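You operate a simulated robot arm through the tools that you are given. There is no shell and no other tool.

The job below is to be done with a simulated robot arm. You get a single attempt, and the scene is never put back.

## Task
Pack the grey drip tray on the top of the brown bench. At the end: the silver bearing marked "6204" from the top of the brown bench is in the grey drip tray; the blue-topped valve stands on top of the black pulley; the blue spring is in the grey drip tray; the tyre chuck stands on top of the silver spare piston; whatever was shut is shut again. Leave all else as you found it, and nothing knocked over.

It is judged by the outcome, as a careful person would: the job done as asked, and still so three seconds after it is handed in. It fails if anything else is knocked over, pushed out of place, dropped, spilled or broken.

## Robot
A 6-joint arm with a two-finger gripper, fixed in place. Base frame: the origin is at the foot of the arm, x ahead of it, y to its left, z up; the work surface is at about z = 0.8. Readings come in m, degrees, newtons and seconds.
With the tool pointing down near the work surface it reaches from about 0.1 to 0.7 m from the base axis. Its first joint turns from -66.0 to 66.0 degrees. Payload 2.45 kg.
The TCP is the grasp point between the finger pads, 0.03 m short of the fingertips. In the tool frame z runs along the fingers and y along their closing line. Largest opening 0.106 m; the body of the gripper starts 0.079 m behind the TCP.
Orientation is that of the tool frame in the base frame, as [roll, pitch, yaw] about the fixed x, y, z axes, in that order (R = Rz(yaw) Ry(pitch) Rx(roll)). With the fingers straight down and closing along the base's y, the tool's x points along the base's -x, its y along +y and its z along -z.

## Interface
- The arm moves only by the tool move_arm. Its argument "increments" is a list of rows, each an object of numbers (a shift or turn left out is 0, a gripper value left out holds the last): "wx", "wy", "wz": the turn, a rotation vector about the base's x, y, z in units of 6 degrees (1.0 is 6 degrees); "dx", "dy", "dz": the shift along the base's x, y, z in units of 20 mm (1.0 is 20 mm); "claw": the opening in per cent of the stroke, from 0 (shut) to 100 (fully open). In form: [{"wx": .., "wy": .., "wz": .., "dx": .., "dy": .., "dz": .., "claw": ..}, ...]. A call has 1 to 20 rows; each row shifts and turns the commanded pose from where the row before left it. A call with a number of a shift or a turn outside -1 to 1 is refused whole. A row lasts 0.2 s, in which the tool goes at most 0.05 m and 8.6 degrees; a call with a longer step from one row to the next is refused whole, and so is a gripper value outside its range. Where a pose cannot be reached the arm comes as near as it can. A force on the tool above 40 N (or 10 N above the force at the start of the call, whichever is more), or a blocked arm, ends the call early, and 0.2 s more pass. Each finger travels about 0.153 m/s and halts on what it meets, pressing with about 29 N; the grip force reading is that of the motor and also rises with nothing between the fingers. The clock runs only during rows and for 0.2 s after the last one: add rows that do not move to give the fingers time. The reply holds the time, the measured pose of the TCP, the force on the tool along the base axes, the opening and the grip force, in the units named above and with some noise, with the torque about the TCP (base axes, N m) and any sound that the robot's microphone picked up.
- Cameras (640 x 400 px; columns grow to the right, rows downward): "scene" is fixed at [0.0667, 0.4268, 1.3957]; the picture's right is [-0.61, -0.80, 0.00], its down [-0.51, 0.39, -0.77] and it looks along [0.61, -0.47, -0.64] (base axes); focal length 290 px, centre (320, 200). "wrist" rides on the gripper at [0.076, -0.002, -0.106] in the tool frame; the picture's right is [0.02, 1.00, 0.00], its down [-0.78, 0.02, -0.62] and it looks along [-0.62, 0.01, 0.78] (tool axes); focal length 247 px, centre (320, 200). There is no depth. A picture from a camera that has moved, and an enlarged one, comes with that camera's place and axes in the base frame and with its lens.
- grab_frame(camera): a new picture of that camera. It takes no simulated time.
- enlarge(camera, box): a new picture of the part [left, top, right, bottom] of that camera's present view, enlarged. It takes no simulated time.
- finish_job(): hands the job in; it is judged then, once.

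Places have to be worked out from the pictures, the camera data and where the tool is seen. Open the gripper and draw the arm clear of the work before you hand the job in, unless the task says otherwise.

The tools are called as name(argument=value, ...) on one line, values as JSON. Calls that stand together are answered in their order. move_arm: Moves the arm, as the interface text tells. Its arguments: {"type":"object","properties":{"increments":{"type":"array"}},"required":["increments"]} The other tools are called the same way: grab_frame (camera) takes a picture; enlarge (camera, box) takes an enlarged picture of a part of a camera's view; finish_job () hands the job in.

At the start:

```text
t: 0.0
tcp_pos: [0.4131, 0.007, 1.1246]
ee_rot: [180.0, -0.1, 180.0]
contact_force: [-1.0, 0.3, 0.2]
moment: [-0.01, -0.01, 0.01]
grip_width: 0.1056
grasp_force: 0.1
```

scene: 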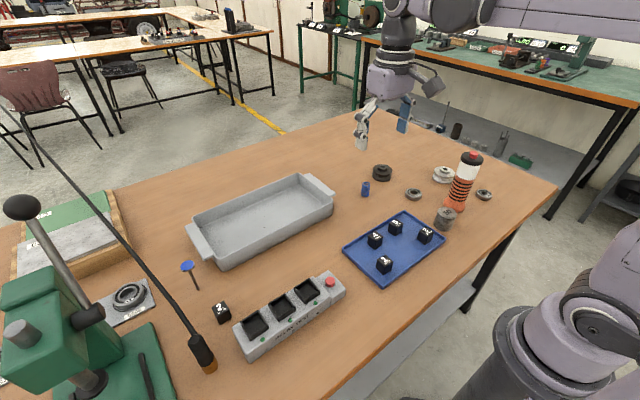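
wrist: 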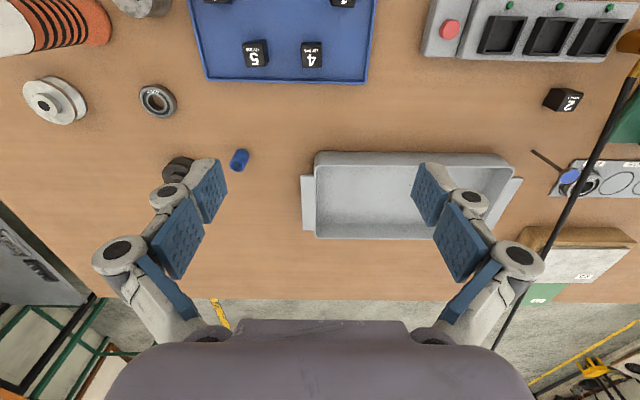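

I start by looking closer at the objects on the bench to identify each item named in the task.

enlarge(camera="scene", box=[340, 120, 520, 240])

enlarge(camera="scene", box=[160, 160, 360, 290])

enlarge(camera="scene", box=[0, 190, 240, 400])

enlarge(camera="scene", box=[200, 200, 460, 370])

enlarge(camera="wrist", box=[0, 0, 260, 200])

enlarge(camera="wrist", box=[500, 20, 640, 300])

```text
3.33 times, centred on (430, 180) of scene
camera zoom: at [0.0667, 0.4268, 1.3957], right [-0.61, -0.8, 0.0], down [-0.51, 0.39, -0.77], along [0.61, -0.47, -0.64], focal length 966 px, centre (-47, 267)
```

zoom: 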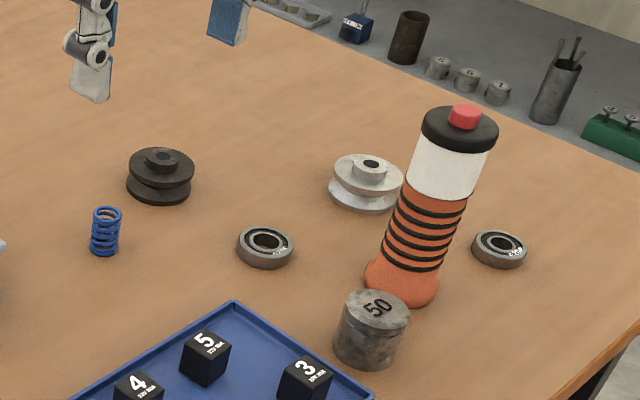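

```text
3.08 times, centred on (260, 225) of scene
camera zoom: at [0.0667, 0.4268, 1.3957], right [-0.61, -0.8, 0.0], down [-0.51, 0.39, -0.77], along [0.61, -0.47, -0.64], focal length 892 px, centre (505, 123)
```

zoom: 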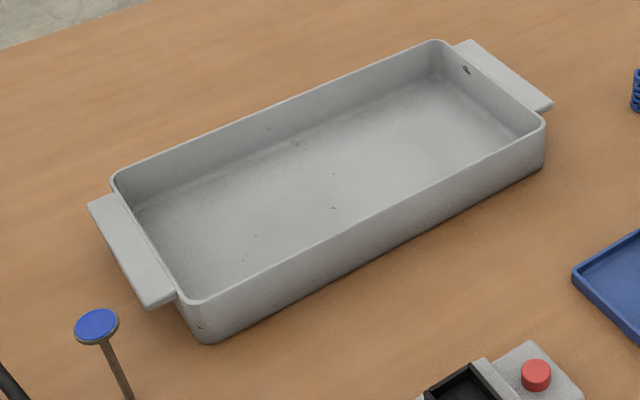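

```text
1.90 times, centred on (120, 295) of scene
camera zoom: at [0.0667, 0.4268, 1.3957], right [-0.61, -0.8, 0.0], down [-0.51, 0.39, -0.77], along [0.61, -0.47, -0.64], focal length 552 px, centre (701, 19)
```

zoom: 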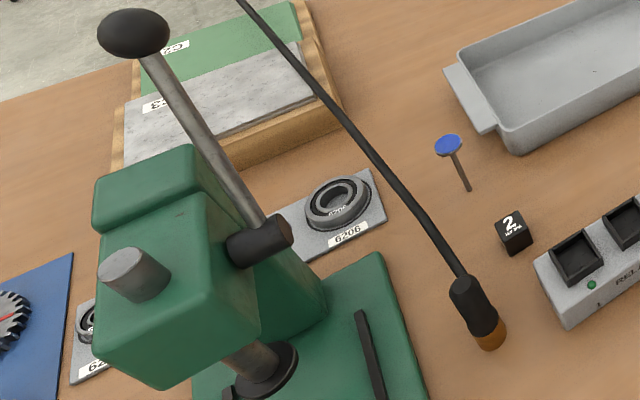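

```text
2.35 times, centred on (330, 285) of scene
camera zoom: at [0.0667, 0.4268, 1.3957], right [-0.61, -0.8, 0.0], down [-0.51, 0.39, -0.77], along [0.61, -0.47, -0.64], focal length 682 px, centre (296, 0)
```

zoom: 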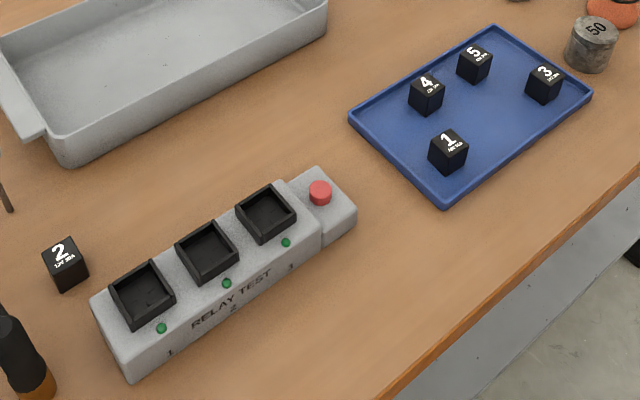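

```text
2.00 times, centred on (130, 100) of wrist
camera zoom: at [0.3368, 0.0046, 1.2319], right [-0.02, 1.0, 0.0], down [0.78, 0.02, 0.62], along [0.62, 0.01, -0.78], focal length 494 px, centre (700, 400)
```

zoom: 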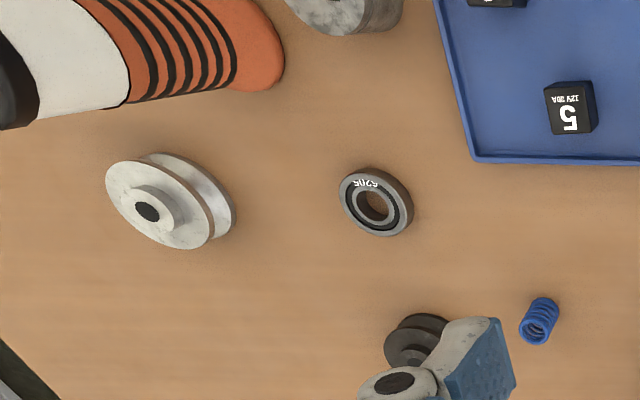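

```text
1.43 times, centred on (570, 160) of wrist
camera zoom: at [0.3368, 0.0046, 1.2319], right [-0.02, 1.0, 0.0], down [0.78, 0.02, 0.62], along [0.62, 0.01, -0.78], focal length 353 px, centre (-37, 257)
```

zoom: 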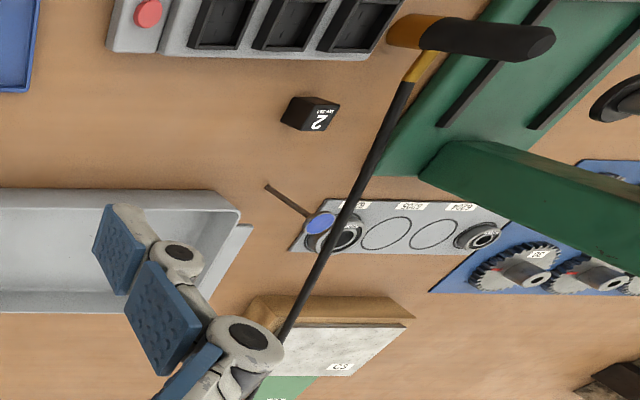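

The pulleys, two loose bearings, valve, spring and tray are visible, but I have not found the tyre chuck or spare piston. I'll enlarge more areas to find those and anything that is shut.

enlarge(camera="scene", box=[400, 150, 500, 215])

enlarge(camera="scene", box=[380, 90, 560, 200])

enlarge(camera="scene", box=[0, 130, 160, 260])

enlarge(camera="scene", box=[0, 260, 240, 400])

enlarge(camera="scene", box=[280, 0, 640, 180])

enlarge(camera="scene", box=[0, 0, 280, 160])

enlarge(camera="wrist", box=[0, 200, 200, 400])

enlarge(camera="wrist", box=[540, 120, 640, 230])

enlarge(camera="wrist", box=[480, 210, 640, 400])

```text
6.15 times, centred on (450, 182) of scene
camera zoom: at [0.0667, 0.4268, 1.3957], right [-0.61, -0.8, 0.0], down [-0.51, 0.39, -0.77], along [0.61, -0.47, -0.64], focal length 1784 px, centre (-480, 308)
```

zoom: 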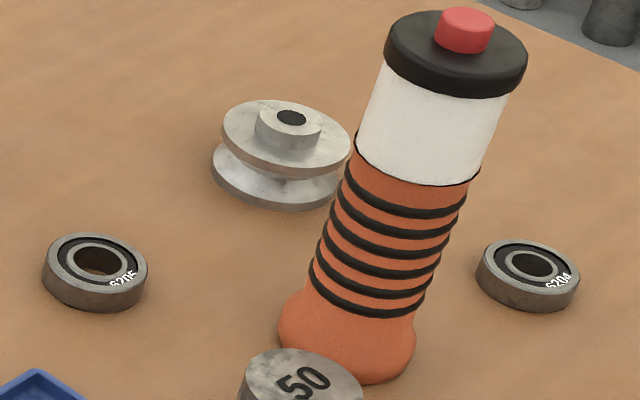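

```text
3.56 times, centred on (470, 145) of scene
camera zoom: at [0.0667, 0.4268, 1.3957], right [-0.61, -0.8, 0.0], down [-0.51, 0.39, -0.77], along [0.61, -0.47, -0.64], focal length 1031 px, centre (-213, 396)
```

zoom: 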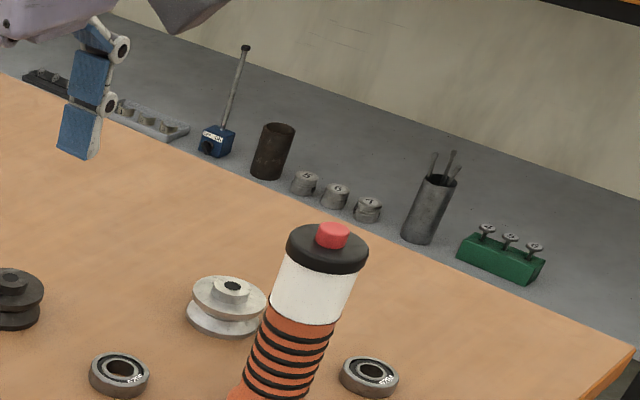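

```text
3.08 times, centred on (80, 195) of scene
camera zoom: at [0.0667, 0.4268, 1.3957], right [-0.61, -0.8, 0.0], down [-0.51, 0.39, -0.77], along [0.61, -0.47, -0.64], focal length 892 px, centre (1058, 215)
```

zoom: 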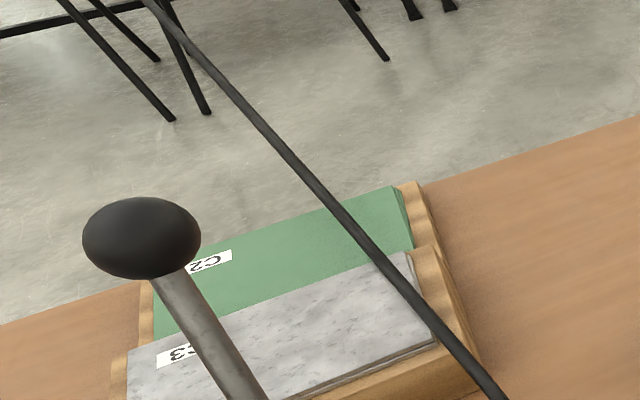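

```text
2.67 times, centred on (120, 330) of scene
camera zoom: at [0.0667, 0.4268, 1.3957], right [-0.61, -0.8, 0.0], down [-0.51, 0.39, -0.77], along [0.61, -0.47, -0.64], focal length 773 px, centre (853, -147)
```

zoom: 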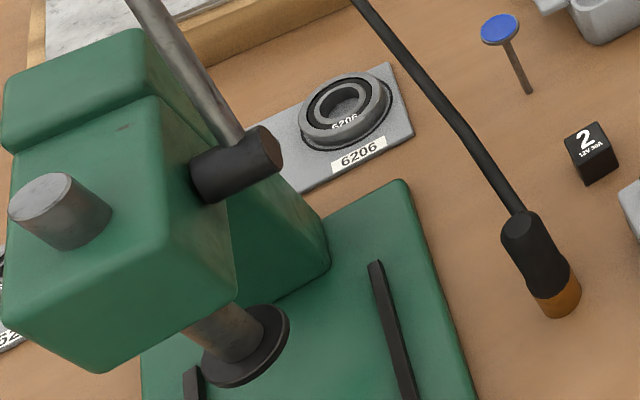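

```text
1.78 times, centred on (460, 90) of scene
camera zoom: at [0.0667, 0.4268, 1.3957], right [-0.61, -0.8, 0.0], down [-0.51, 0.39, -0.77], along [0.61, -0.47, -0.64], focal length 515 px, centre (71, 396)
```

zoom: 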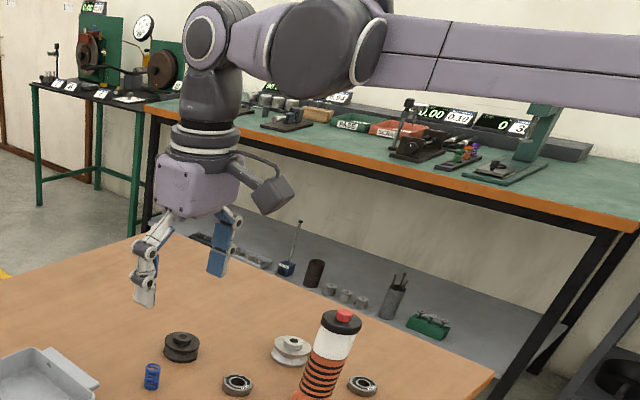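

```text
2.29 times, centred on (140, 80) of scene
camera zoom: at [0.0667, 0.4268, 1.3957], right [-0.61, -0.8, 0.0], down [-0.51, 0.39, -0.77], along [0.61, -0.47, -0.64], focal length 663 px, centre (731, 474)
```

zoom: 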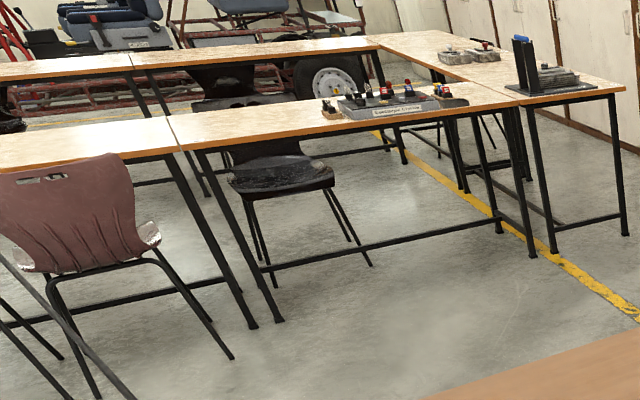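

```text
2.00 times, centred on (100, 300) of wrist
camera zoom: at [0.3368, 0.0046, 1.2319], right [-0.02, 1.0, 0.0], down [0.78, 0.02, 0.62], along [0.62, 0.01, -0.78], focal length 494 px, centre (760, 0)
```

zoom: 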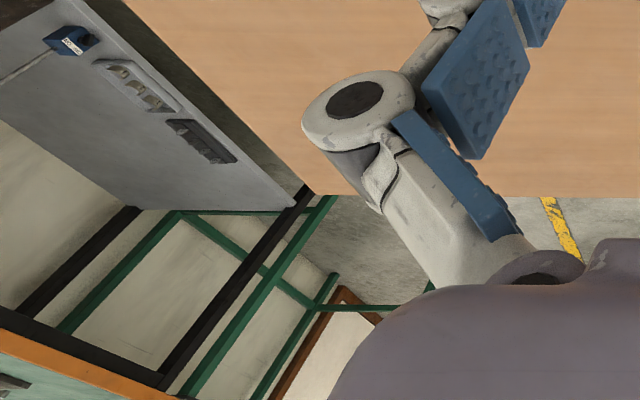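

```text
3.64 times, centred on (590, 175) of wrist
camera zoom: at [0.3368, 0.0046, 1.2319], right [-0.02, 1.0, 0.0], down [0.78, 0.02, 0.62], along [0.62, 0.01, -0.78], focal length 898 px, centre (-662, 291)
```

zoom: 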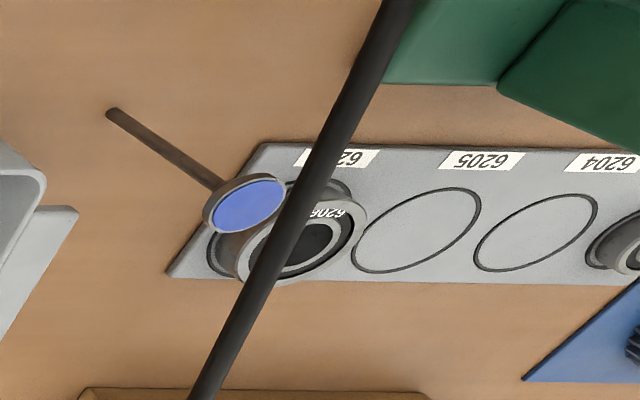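

```text
2.11 times, centred on (560, 305) of wrist
camera zoom: at [0.3368, 0.0046, 1.2319], right [-0.02, 1.0, 0.0], down [0.78, 0.02, 0.62], along [0.62, 0.01, -0.78], focal length 520 px, centre (-185, -21)
```

zoom: 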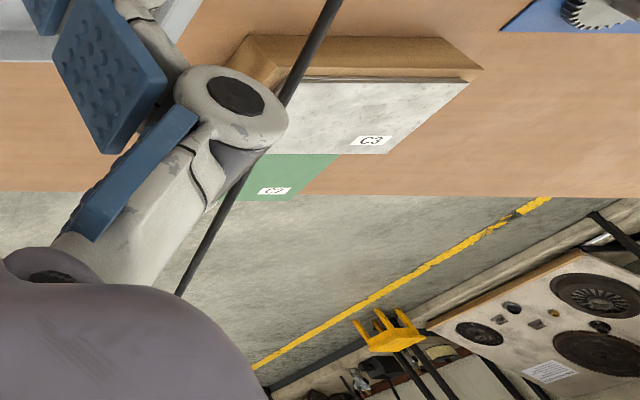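

The 6204 bearing is the one right of the orange bottle (about [0.32, -0.44]), the 6205 is left of it. The enlarged view seems to extend outside the frame, so I'll use it to look at the handle with the hose and other outlying areas.

enlarge(camera="wrist", box=[580, 0, 640, 100])

enlarge(camera="scene", box=[170, 310, 240, 400])

enlarge(camera="wrist", box=[0, 0, 10, 400])

enlarge(camera="wrist", box=[630, 0, 640, 400])

enlarge(camera="wrist", box=[0, 0, 640, 20])

enlarge(camera="scene", box=[0, 0, 10, 400])

enlarge(camera="scene", box=[0, 380, 640, 400])

enlarge(camera="scene", box=[630, 0, 640, 400])

```text
4.00 times, centred on (610, 50) of wrist
camera zoom: at [0.3368, 0.0046, 1.2319], right [-0.02, 1.0, 0.0], down [0.78, 0.02, 0.62], along [0.62, 0.01, -0.78], focal length 988 px, centre (-840, 800)
```

zoom: 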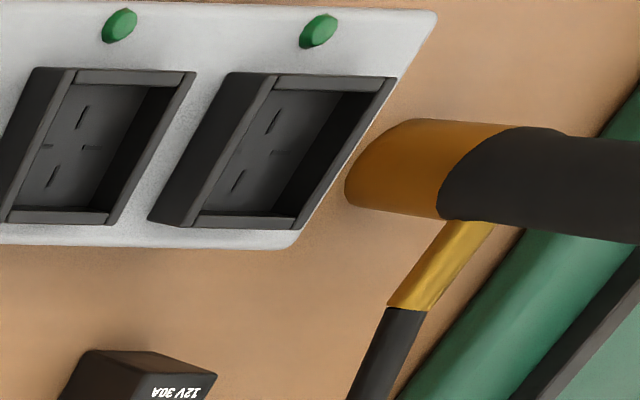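

```text
4.44 times, centred on (205, 355) of scene
camera zoom: at [0.0667, 0.4268, 1.3957], right [-0.61, -0.8, 0.0], down [-0.51, 0.39, -0.77], along [0.61, -0.47, -0.64], focal length 1289 px, centre (831, -489)
```

zoom: 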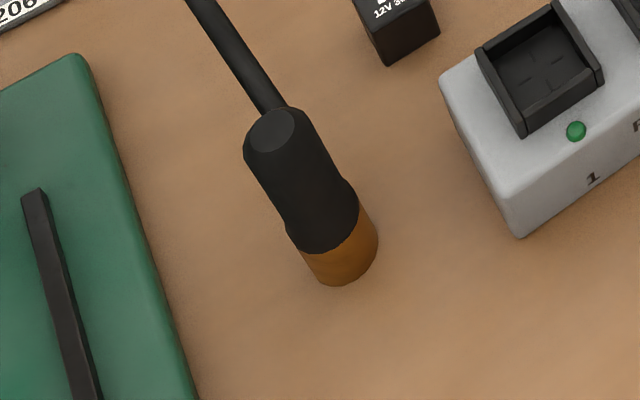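

```text
1.00 times, centred on (5, 200) of wrist (not enlarged: the box is as wide or as high as the picture)
camera zoom: at [0.3368, 0.0046, 1.2319], right [-0.02, 1.0, 0.0], down [0.78, 0.02, 0.62], along [0.62, 0.01, -0.78], focal length 247 px, centre (635, 200)
```

zoom: 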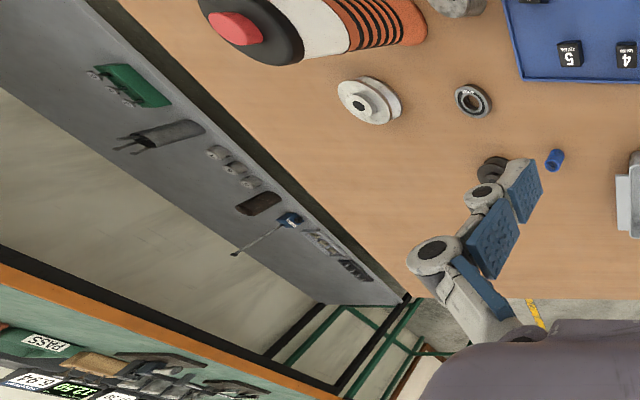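

```text
1.00 times, centred on (635, 200) of wrist (not enlarged: the box is as wide or as high as the picture)
camera zoom: at [0.3368, 0.0046, 1.2319], right [-0.02, 1.0, 0.0], down [0.78, 0.02, 0.62], along [0.62, 0.01, -0.78], focal length 247 px, centre (5, 200)
```

zoom: 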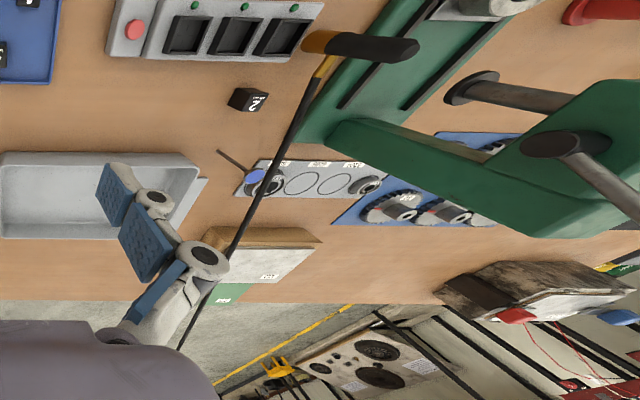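

```text
1.00 times, centred on (320, 10) of wrist (not enlarged: the box is as wide or as high as the picture)
camera zoom: at [0.3368, 0.0046, 1.2319], right [-0.02, 1.0, 0.0], down [0.78, 0.02, 0.62], along [0.62, 0.01, -0.78], focal length 247 px, centre (320, 390)
```

zoom: 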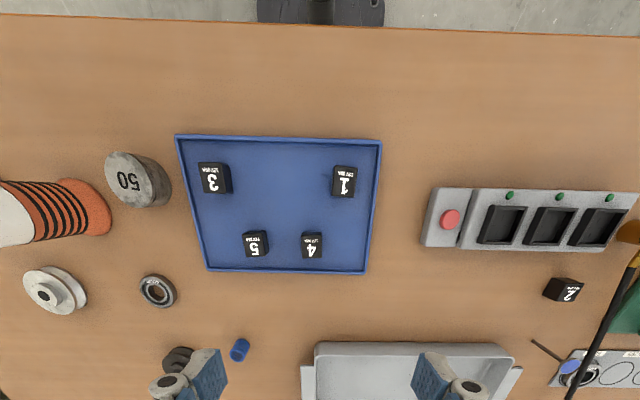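

```text
1.00 times, centred on (5, 200) of scene (not enlarged: the box is as wide or as high as the picture)
camera zoom: at [0.0667, 0.4268, 1.3957], right [-0.61, -0.8, 0.0], down [-0.51, 0.39, -0.77], along [0.61, -0.47, -0.64], focal length 290 px, centre (635, 200)
```

zoom: 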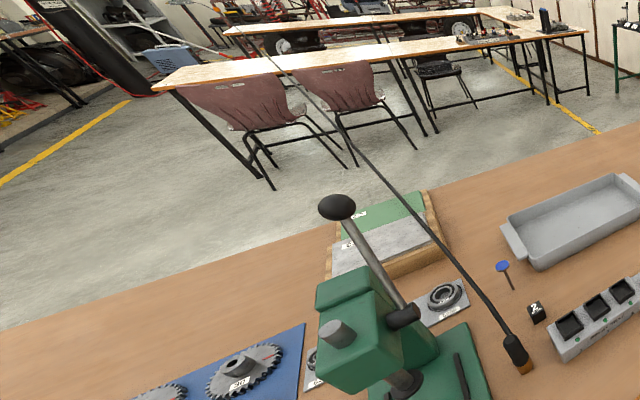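

```text
1.00 times, centred on (320, 390) of scene (not enlarged: the box is as wide or as high as the picture)
camera zoom: at [0.0667, 0.4268, 1.3957], right [-0.61, -0.8, 0.0], down [-0.51, 0.39, -0.77], along [0.61, -0.47, -0.64], focal length 290 px, centre (320, 10)
```

zoom: 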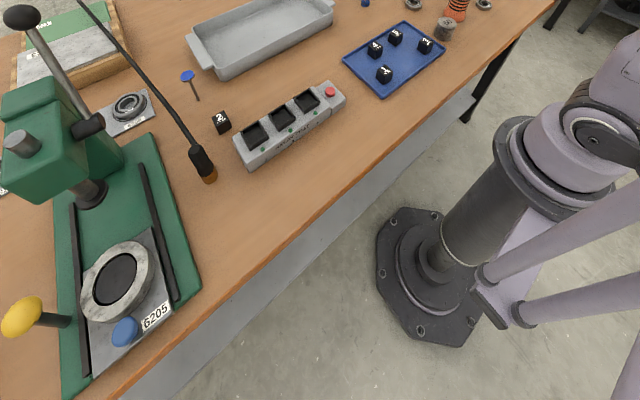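

```text
1.00 times, centred on (635, 200) of scene (not enlarged: the box is as wide or as high as the picture)
camera zoom: at [0.0667, 0.4268, 1.3957], right [-0.61, -0.8, 0.0], down [-0.51, 0.39, -0.77], along [0.61, -0.47, -0.64], focal length 290 px, centre (5, 200)
```

zoom: 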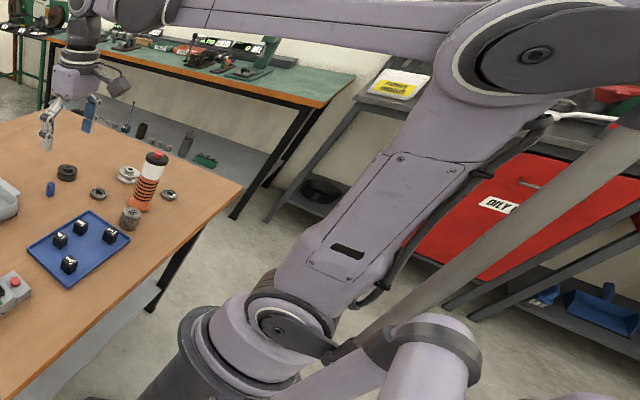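

The black/amber handle at about [0.37, 0.46] stands upright on the bench with a hose attached – most likely the tyre chuck; the "50" cylinder near [0.32, -0.21] may be the spare piston. I move the wrist camera, kept high, to look at the right-hand side of the bench.

move_arm(increments=[{"dx": -0.5, "dy": -1}, {"dx": -0.5, "dy": -1}, {"dx": -0.5, "dy": -1}, {"dx": -0.5, "dy": -1}, {"dx": -0.5, "dy": -1}, {"dx": -0.5, "dy": -1}, {"dx": -0.5, "dy": -1}, {"dx": -0.5, "dy": -1}, {"dx": -0.5, "dy": -1}, {"dx": -0.5, "dy": -1}, {}])

```text
t: 2.4
tcp_pos: [0.3146, -0.1939, 1.1233]
ee_rot: [180.0, 0.0, -180.0]
contact_force: [0.0, -0.5, -0.7]
moment: [-0.01, 0.0, -0.01]
grip_width: 0.1061
grasp_force: 0.1
```

The arm arrived as commanded. Now I take pictures of the right side of the bench.

grab_frame(camera="wrist")

enlarge(camera="wrist", box=[160, 0, 400, 150])

enlarge(camera="wrist", box=[0, 0, 640, 20])

grab_frame(camera="scene")

```text
taken
camera wrist: at [0.2368, -0.1956, 1.2308], right [-0.02, 1.0, 0.0], down [0.78, 0.02, 0.62], along [0.62, 0.01, -0.78], focal length 247 px, centre (320, 200)
```

wrist: 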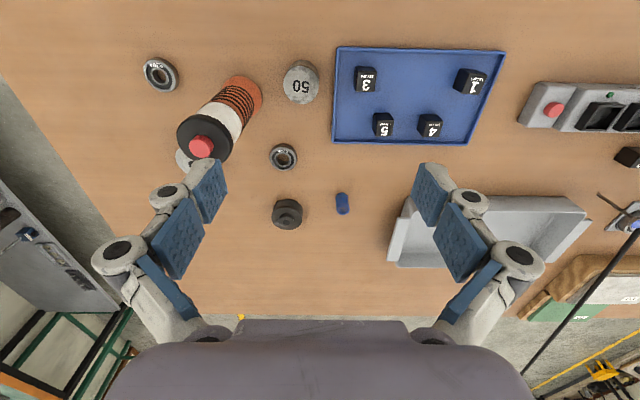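

```text
2.67 times, centred on (280, 75) of wrist
camera zoom: at [0.2368, -0.1956, 1.2308], right [-0.02, 1.0, 0.0], down [0.78, 0.02, 0.62], along [0.62, 0.01, -0.78], focal length 659 px, centre (427, 533)
```

zoom: 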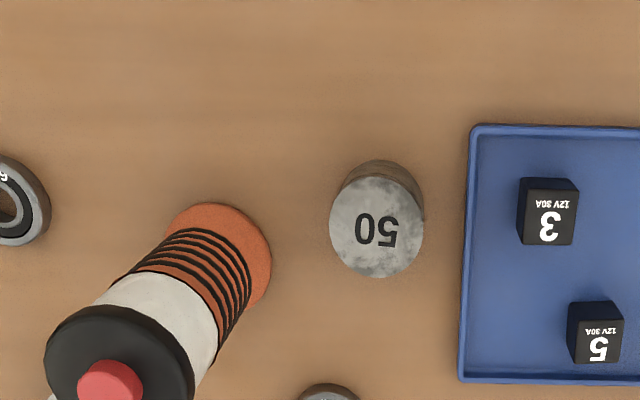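

```text
1.00 times, centred on (320, 10) of wrist (not enlarged: the box is as wide or as high as the picture)
camera zoom: at [0.2368, -0.1956, 1.2308], right [-0.02, 1.0, 0.0], down [0.78, 0.02, 0.62], along [0.62, 0.01, -0.78], focal length 247 px, centre (320, 390)
```

zoom: 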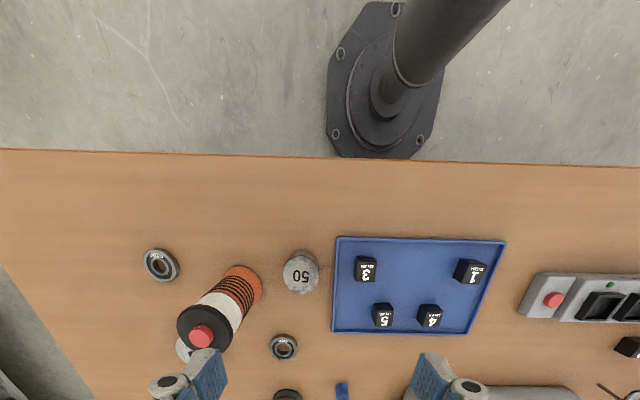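

```text
taken
```

scene: 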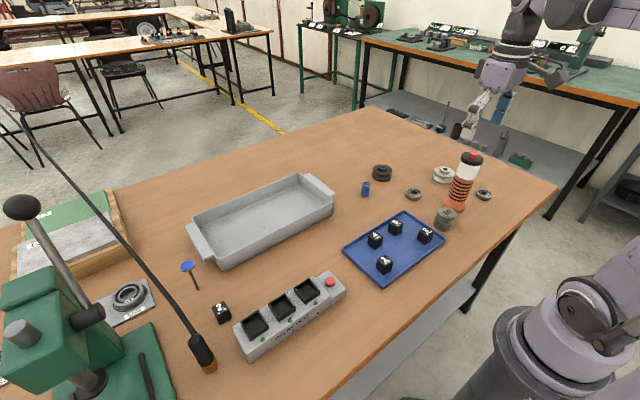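

The 6204 bearing is near [0.327, -0.44], 6205 near [0.467, -0.26], black pulley near [0.585, -0.257], spring near [0.571, -0.142], and the "50" cylinder (about 50 mm across) near [0.318, -0.22]. I check the labels and the left foreground more closely before moving on.

enlarge(camera="wrist", box=[120, 40, 200, 90])

enlarge(camera="wrist", box=[250, 130, 370, 240])

enlarge(camera="scene", box=[0, 398, 388, 400])

enlarge(camera="scene", box=[425, 190, 475, 240])

enlarge(camera="scene", box=[165, 250, 225, 300])

enlarge(camera="scene", box=[350, 155, 400, 205])

```text
8.00 times, centred on (160, 65) of wrist
camera zoom: at [0.2368, -0.1956, 1.2308], right [-0.02, 1.0, 0.0], down [0.78, 0.02, 0.62], along [0.62, 0.01, -0.78], focal length 1976 px, centre (1600, 1280)
```

zoom: 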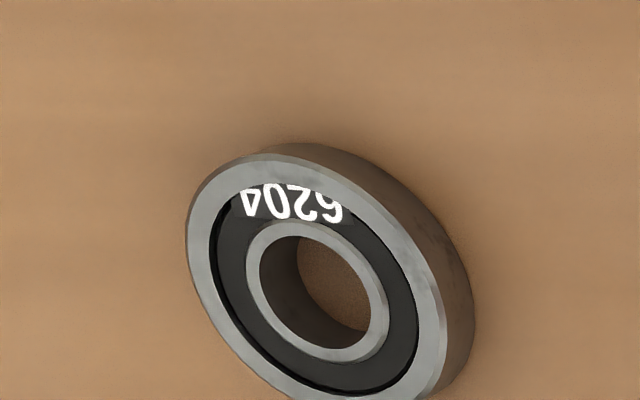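

```text
3.64 times, centred on (310, 185) of wrist
camera zoom: at [0.2368, -0.1956, 1.2308], right [-0.02, 1.0, 0.0], down [0.78, 0.02, 0.62], along [0.62, 0.01, -0.78], focal length 898 px, centre (356, 254)
```

zoom: 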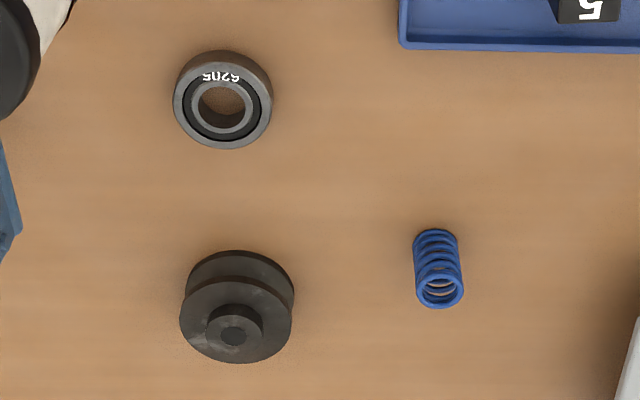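

```text
1.65 times, centred on (194, 399) of scene
camera zoom: at [0.0667, 0.4268, 1.3957], right [-0.61, -0.8, 0.0], down [-0.51, 0.39, -0.77], along [0.61, -0.47, -0.64], focal length 478 px, centre (528, -128)
```

zoom: 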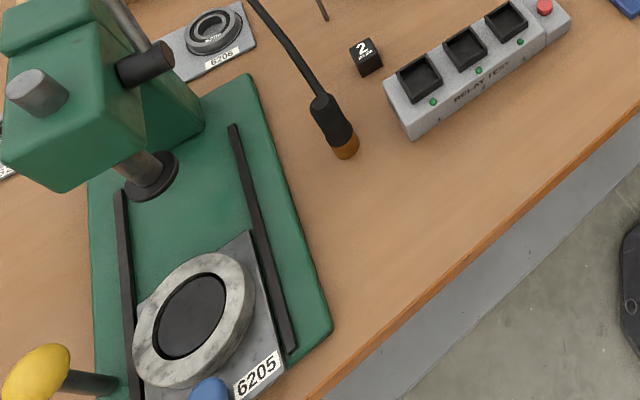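

```text
8.00 times, centred on (450, 215) of scene
camera zoom: at [0.0667, 0.4268, 1.3957], right [-0.61, -0.8, 0.0], down [-0.51, 0.39, -0.77], along [0.61, -0.47, -0.64], focal length 2320 px, centre (-720, 80)
```

zoom: 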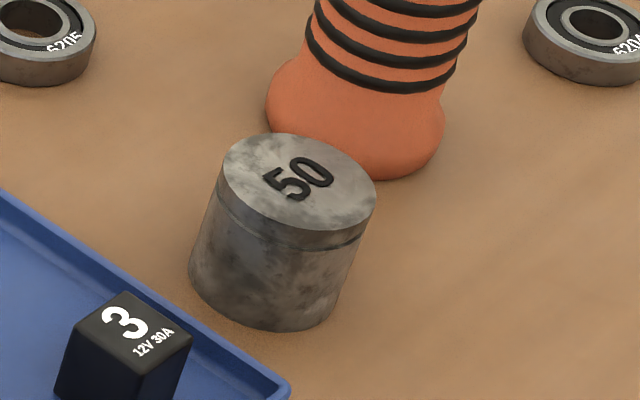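

```text
8.00 times, centred on (195, 275) of scene
camera zoom: at [0.0667, 0.4268, 1.3957], right [-0.61, -0.8, 0.0], down [-0.51, 0.39, -0.77], along [0.61, -0.47, -0.64], focal length 2320 px, centre (1320, -400)
```

zoom: 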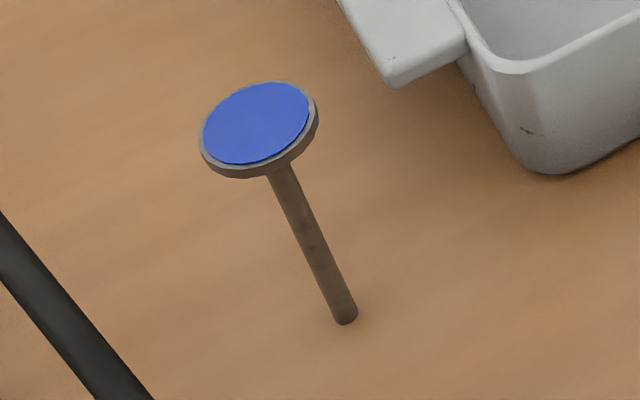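

```text
8.00 times, centred on (375, 180) of scene
camera zoom: at [0.0667, 0.4268, 1.3957], right [-0.61, -0.8, 0.0], down [-0.51, 0.39, -0.77], along [0.61, -0.47, -0.64], focal length 2320 px, centre (-120, 360)
```

zoom: 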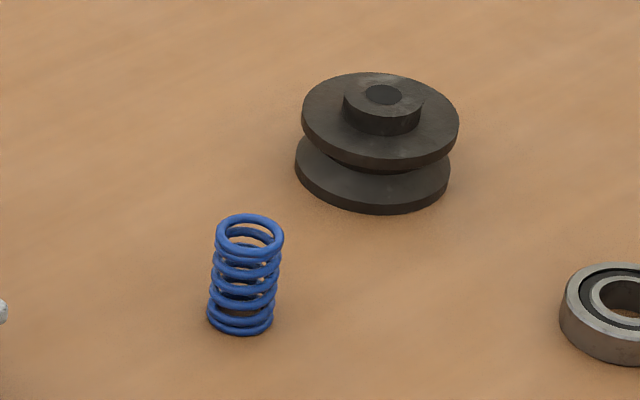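

Labels confirmed: the 6204 is the right-hand bearing, and the "50" piece has ring grooves, so it is the piston. I go over the 6204 bearing at safe height (bottle top is about z 0.99), turning the gripper +60° so the fingers and camera stay clear of the bottle.

move_arm(increments=[{"dy": -1, "wz": 1, "claw": 66}, {"dy": -1, "wz": 1}, {"dy": -1, "wz": 1}, {"dy": -1, "wz": 1}, {"dy": -1, "wz": 1}, {"dy": -1, "wz": 1}, {"dy": -1, "wz": 1}, {"dy": -1, "wz": 1}, {"dy": -1, "wz": 1}, {"dy": -1, "wz": 1}, {"dy": -1, "dx": 0.3}, {"dy": -1, "dx": 0.3}, {"dy": -0.35}, {}])

grab_frame(camera="wrist")

grab_frame(camera="scene")

```text
t: 5.4
tcp_pos: [0.3246, -0.4406, 1.1239]
ee_rot: [-180.0, 0.0, -120.0]
contact_force: [-0.5, -0.8, 0.0]
moment: [0.04, 0.0, 0.01]
grip_width: 0.0699
grasp_force: 0.0
```

```text
taken
camera wrist: at [0.2888, -0.5085, 1.2309], right [-0.88, 0.48, 0.0], down [0.38, 0.69, 0.62], along [0.3, 0.55, -0.78], focal length 247 px, centre (320, 200)
```

wrist: 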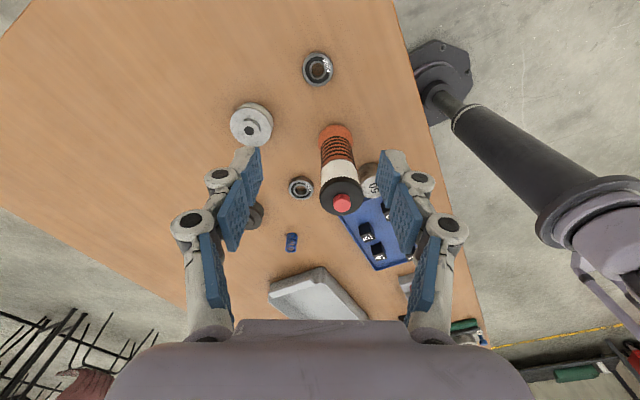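

```text
taken
```

scene: 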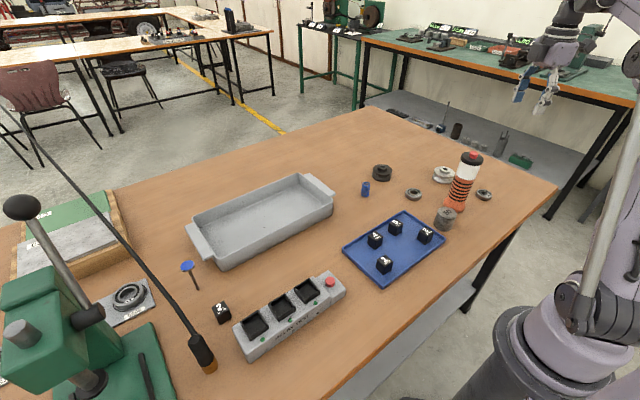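

The bearing sits at (318, 68) in the wrist view, just where a point under the TCP should appear (within ~4 mm). I descend partway with a small correction and check again.

move_arm(increments=[{"dx": 0.15, "dy": -0.1, "dz": -1}, {"dz": -1}, {"dz": -1}, {"dz": -1}, {"dz": -1}, {"dz": -1}, {"dz": -1}, {"dz": -1}, {"dz": -1}, {"dz": -1}, {}])

grab_frame(camera="wrist")

grab_frame(camera="scene")

```text
t: 7.8
tcp_pos: [0.3289, -0.4419, 0.9259]
ee_rot: [-180.0, 0.0, -120.0]
contact_force: [-0.1, 0.2, -0.2]
moment: [-0.06, -0.03, -0.04]
grip_width: 0.07
grasp_force: 0.0
```

```text
taken
camera wrist: at [0.2922, -0.5094, 1.0329], right [-0.88, 0.48, 0.0], down [0.38, 0.69, 0.62], along [0.3, 0.55, -0.78], focal length 247 px, centre (320, 200)
```

wrist: 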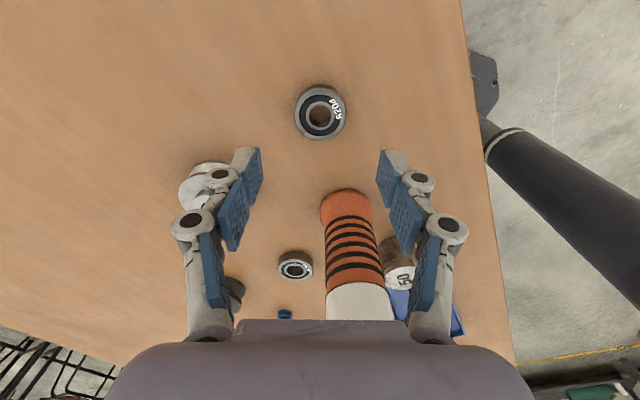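

```text
taken
```

scene: 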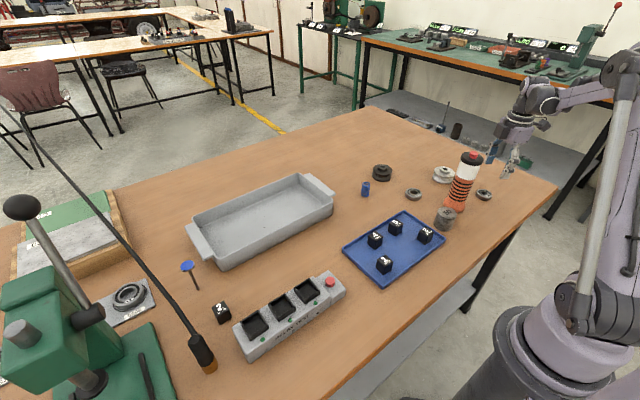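

Alignment remains good (bearing top at about (320, 112), expected (321, 114)). I descend to about z = 0.835 so the fingertips are just above the bench.

move_arm(increments=[{"dz": -1, "dy": -0.05}, {"dz": -1}, {"dz": -1}, {"dz": -1}, {"dz": -0.5}, {}])

grab_frame(camera="wrist")

enlarge(camera="scene", box=[420, 130, 560, 220])

```text
t: 9.2
tcp_pos: [0.3293, -0.4429, 0.8341]
ee_rot: [180.0, 0.0, -119.9]
contact_force: [0.5, 0.7, -0.2]
moment: [0.03, -0.02, -0.02]
grip_width: 0.0698
grasp_force: 0.1
```

```text
taken
camera wrist: at [0.2924, -0.5107, 0.9415], right [-0.88, 0.48, 0.0], down [0.38, 0.69, 0.62], along [0.3, 0.55, -0.78], focal length 247 px, centre (320, 200)
```

wrist: 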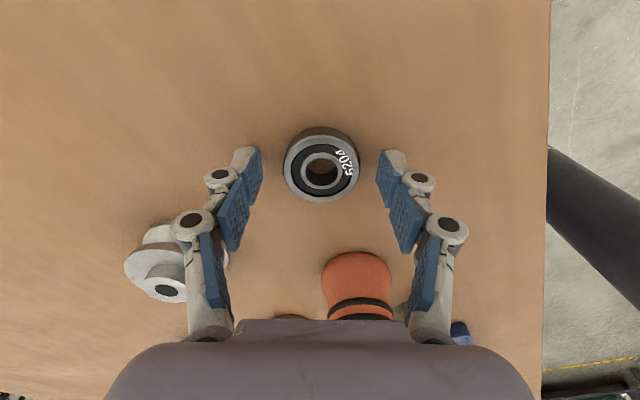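

```text
4.44 times, centred on (490, 175) of scene
camera zoom: at [0.0667, 0.4268, 1.3957], right [-0.61, -0.8, 0.0], down [-0.51, 0.39, -0.77], along [0.61, -0.47, -0.64], focal length 1289 px, centre (-436, 311)
```

zoom: 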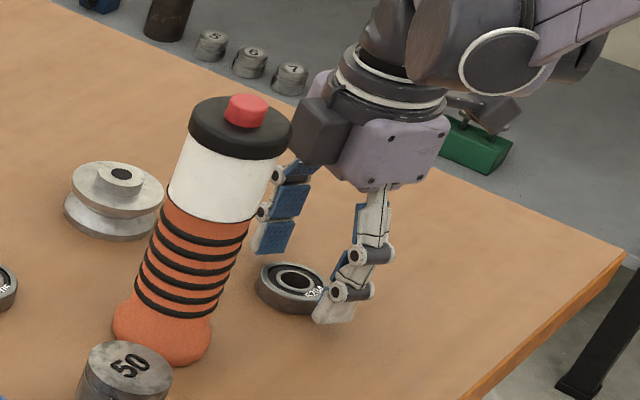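

The bearing is centred between the pads (321, 167 vs expected 168). I close the gripper.

move_arm(increments=[{"claw": 0}, {}, {}, {}])

```text
t: 10.2
tcp_pos: [0.3289, -0.4437, 0.8332]
ee_rot: [-180.0, -0.1, -120.0]
contact_force: [-0.9, 0.0, 3.5]
moment: [0.05, 0.03, 0.01]
grip_width: 0.0451
grasp_force: 29.3
```

Gripped at 45 mm width with 29 N. I lift straight up well above the bottle.

move_arm(increments=[{"dz": 0.5}, {"dz": 1}, {"dz": 1}, {"dz": 1}, {"dz": 1}, {"dz": 1}, {"dz": 1}, {"dz": 1}, {"dz": 1}, {"dz": 1}, {"dz": 1}, {"dz": 1}, {"dz": 1}, {}])

grab_frame(camera="wrist")

grab_frame(camera="scene")

```text
t: 13.2
tcp_pos: [0.3283, -0.4424, 1.0848]
ee_rot: [-179.9, 0.0, -119.9]
contact_force: [-0.4, -0.8, -1.8]
moment: [0.01, -0.02, 0.01]
grip_width: 0.0452
grasp_force: 29.0
```

```text
taken
camera wrist: at [0.2915, -0.5096, 1.1914], right [-0.88, 0.48, 0.0], down [0.38, 0.69, 0.62], along [0.3, 0.55, -0.78], focal length 247 px, centre (320, 200)
```

wrist: 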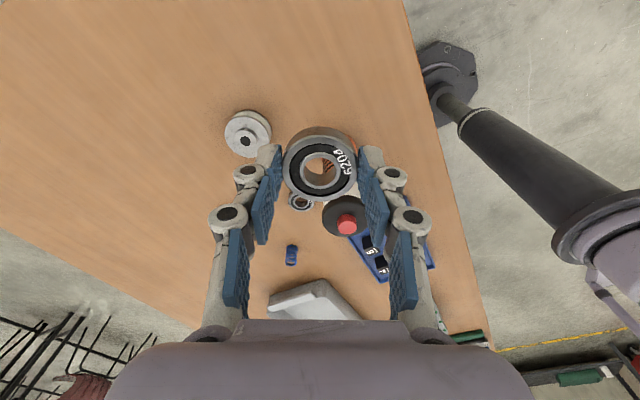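

```text
taken
```

scene: 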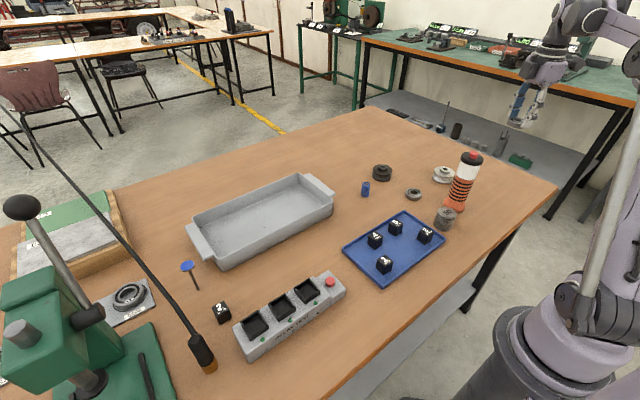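

Bearing is held securely. I carry it over the bench at height toward the tray, turning the gripper back to its original yaw.

move_arm(increments=[{"dz": 1}, {"dz": 0.5, "dy": 1, "dx": 0.5, "wz": -1}, {"dy": 1, "dx": 0.5, "wz": -1}, {"dy": 1, "dx": 0.5, "wz": -1}, {"dy": 1, "dx": 0.5, "wz": -1}, {"dy": 1, "dx": 0.5, "wz": -1}, {"dy": 1, "dx": 0.5, "wz": -1}, {"dy": 1, "dx": 0.5, "wz": -1}, {"dy": 1, "dx": 0.5, "wz": -1}, {"dy": 1, "dx": 0.5, "wz": -1}, {"dy": 1, "dx": 0.5, "wz": -1}, {"dy": 1, "dx": 0.5}, {"dy": 1, "dx": 0.5}, {"dy": 1, "dx": 0.5}, {"dy": 1, "dx": 0.5}, {"dy": 1, "dx": 0.5}, {"dy": 1, "dx": 0.5}, {"dy": 1, "dx": 0.5}, {"dy": 1, "dx": 0.5}, {}])

grab_frame(camera="wrist")

```text
t: 17.4
tcp_pos: [0.507, -0.0826, 1.1142]
ee_rot: [180.0, 0.0, -180.0]
contact_force: [-0.5, 0.4, -1.3]
moment: [0.03, 0.01, 0.02]
grip_width: 0.0451
grasp_force: 29.2
```

```text
taken
camera wrist: at [0.431, -0.0847, 1.2205], right [-0.02, 1.0, 0.0], down [0.78, 0.02, 0.62], along [0.62, 0.01, -0.78], focal length 247 px, centre (320, 200)
```

wrist: 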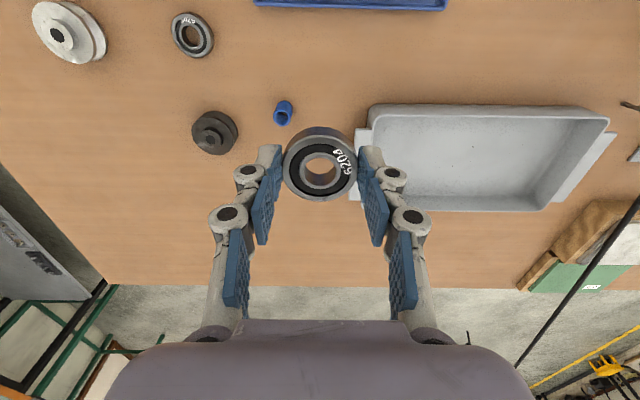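

The tray now spans roughly x 0.55–0.74, y 0.0–0.34 with its rim near z 0.86. I move over the tray at (0.63, 0.095) and start down.

move_arm(increments=[{"dy": 1, "dx": 0.7}, {"dy": 1, "dx": 0.7}, {"dy": 1, "dx": 0.7}, {"dy": 1, "dx": 0.7}, {"dy": 1, "dx": 0.7}, {"dy": 1, "dx": 0.7}, {"dy": 1, "dx": 0.7}, {"dy": 1, "dx": 0.7}, {"dy": 0.9, "dx": 0.55}, {"dz": -1}, {"dz": -1}, {"dz": -1}, {"dz": -1}, {"dz": -1}, {"dz": -1}, {"dz": -1}, {"dz": -1}, {"dz": -1}, {}])

grab_frame(camera="wrist")

grab_frame(camera="scene")

```text
t: 21.4
tcp_pos: [0.6145, 0.0822, 0.9289]
ee_rot: [180.0, 0.0, 180.0]
contact_force: [-0.5, 0.0, -1.5]
moment: [0.03, -0.01, -0.03]
grip_width: 0.045
grasp_force: 29.3
out of reach, approached as far as the arm can: row 8, 9
```

```text
taken
camera wrist: at [0.5394, 0.0805, 1.0367], right [-0.02, 1.0, 0.0], down [0.78, 0.02, 0.62], along [0.62, 0.01, -0.78], focal length 247 px, centre (320, 200)
```

wrist: 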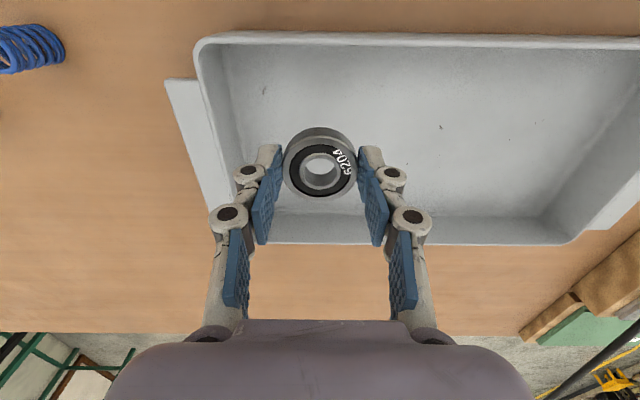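

```text
taken
```

scene: 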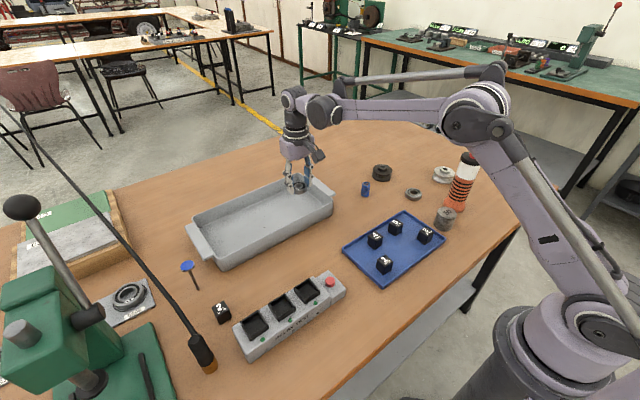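

The TCP is over the tray interior at (0.6145, 0.082). I lower it close to the tray floor, then in small steps until I feel contact.

move_arm(increments=[{"dz": -1}, {"dz": -1}, {"dz": -1}, {"dz": -1}, {"dz": -0.2}, {}])

grab_frame(camera="wrist")

```text
t: 22.8
tcp_pos: [0.6168, 0.0827, 0.8461]
ee_rot: [180.0, 0.0, -180.0]
contact_force: [0.1, 0.0, -0.5]
moment: [0.02, -0.01, 0.02]
grip_width: 0.0449
grasp_force: 29.1
```

```text
taken
camera wrist: at [0.5397, 0.08, 0.9533], right [-0.02, 1.0, 0.0], down [0.78, 0.02, 0.62], along [0.62, 0.01, -0.78], focal length 247 px, centre (320, 200)
```

wrist: 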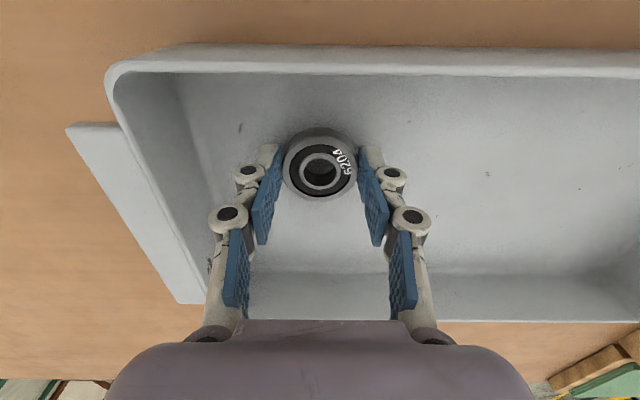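

No contact yet. I lower by small steps of 1 mm.

move_arm(increments=[{"dz": -0.1}, {"dz": -0.1}, {"dz": -0.05}, {}])

```text
t: 23.8
tcp_pos: [0.6148, 0.0843, 0.8413]
ee_rot: [180.0, 0.0, 179.9]
contact_force: [-0.6, 0.7, -0.7]
moment: [0.01, -0.02, 0.0]
grip_width: 0.0451
grasp_force: 29.0
```

Still no clear contact; I continue down in 1 mm steps.

move_arm(increments=[{"dz": -0.05}, {"dz": -0.05}, {"dz": -0.05}, {}])

```text
t: 24.8
tcp_pos: [0.616, 0.0816, 0.8389]
ee_rot: [179.9, 0.0, 180.0]
contact_force: [-0.8, 1.5, 25.4]
moment: [0.03, -0.03, -0.25]
grip_width: 0.045
grasp_force: 29.3
```

Contact at TCP z ≈ 0.839 (tray floor about 5 mm above bench). I relieve the pressure slightly and open the gripper.

move_arm(increments=[{"dz": 0.04}, {"claw": 60}, {}, {}, {}])

grab_frame(camera="wrist")

```text
t: 26.0
tcp_pos: [0.6159, 0.0828, 0.8383]
ee_rot: [-179.9, 0.1, 180.0]
contact_force: [-0.1, -0.9, 0.1]
moment: [0.02, 0.01, 0.01]
grip_width: 0.0637
grasp_force: 0.0
```

```text
taken
camera wrist: at [0.539, 0.0806, 0.9463], right [-0.02, 1.0, 0.0], down [0.78, 0.02, 0.62], along [0.62, 0.01, -0.78], focal length 247 px, centre (320, 200)
```

wrist: 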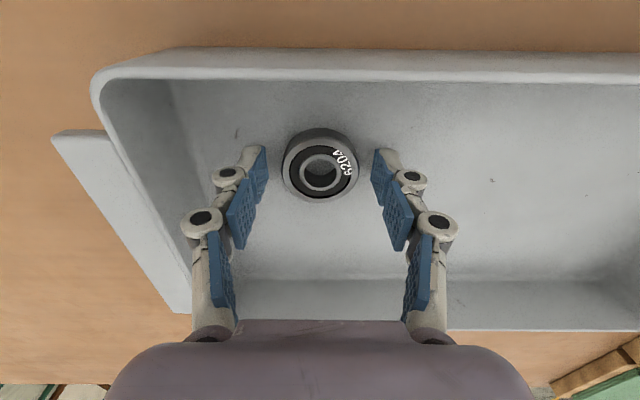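

The bearing rests flat in the tray. I raise the gripper clear and move toward the blue spring near (0.567, -0.141).

move_arm(increments=[{"dz": 1}, {"dz": 1}, {"dz": 1}, {"dz": 1}, {"dz": 1}, {"dz": 1}, {"dz": 1}, {"dy": -1}, {"dy": -1, "dx": -0.2}, {"dy": -1, "dx": -0.2}, {"dy": -1, "dx": -0.2}, {"dy": -1, "dx": -0.2}, {"dy": -1, "dx": -0.3}, {"dy": -1, "dx": -0.3}, {"dy": -1, "dx": -0.3}, {"dy": -1, "dx": -0.3}, {"dy": -1, "dx": -0.3}, {"dy": -1, "dx": -0.3}, {"dy": -0.2}, {}])

grab_frame(camera="wrist")

grab_frame(camera="scene")

```text
t: 30.2
tcp_pos: [0.5631, -0.1403, 0.9797]
ee_rot: [179.9, -0.1, -179.9]
contact_force: [-0.5, -0.7, 0.1]
moment: [-0.01, -0.02, 0.0]
grip_width: 0.064
grasp_force: 0.0
```

```text
taken
camera wrist: at [0.4861, -0.1435, 1.0865], right [-0.02, 1.0, 0.0], down [0.78, 0.02, 0.62], along [0.62, 0.01, -0.78], focal length 247 px, centre (320, 200)
```

wrist: 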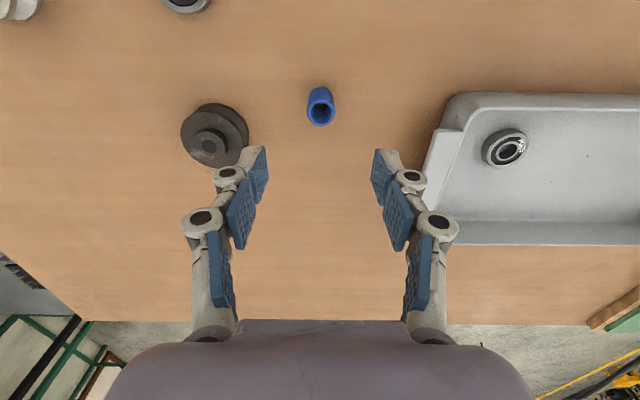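

```text
taken
```

scene: 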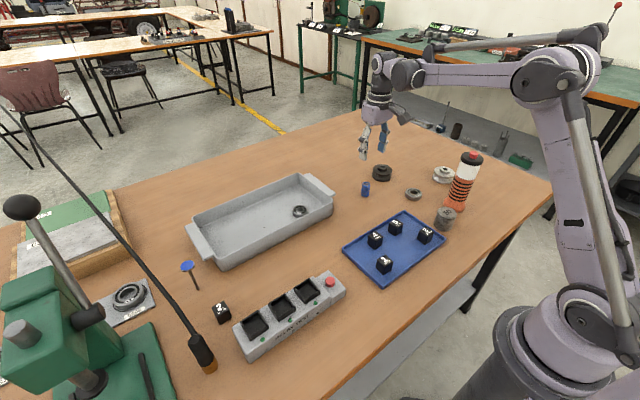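

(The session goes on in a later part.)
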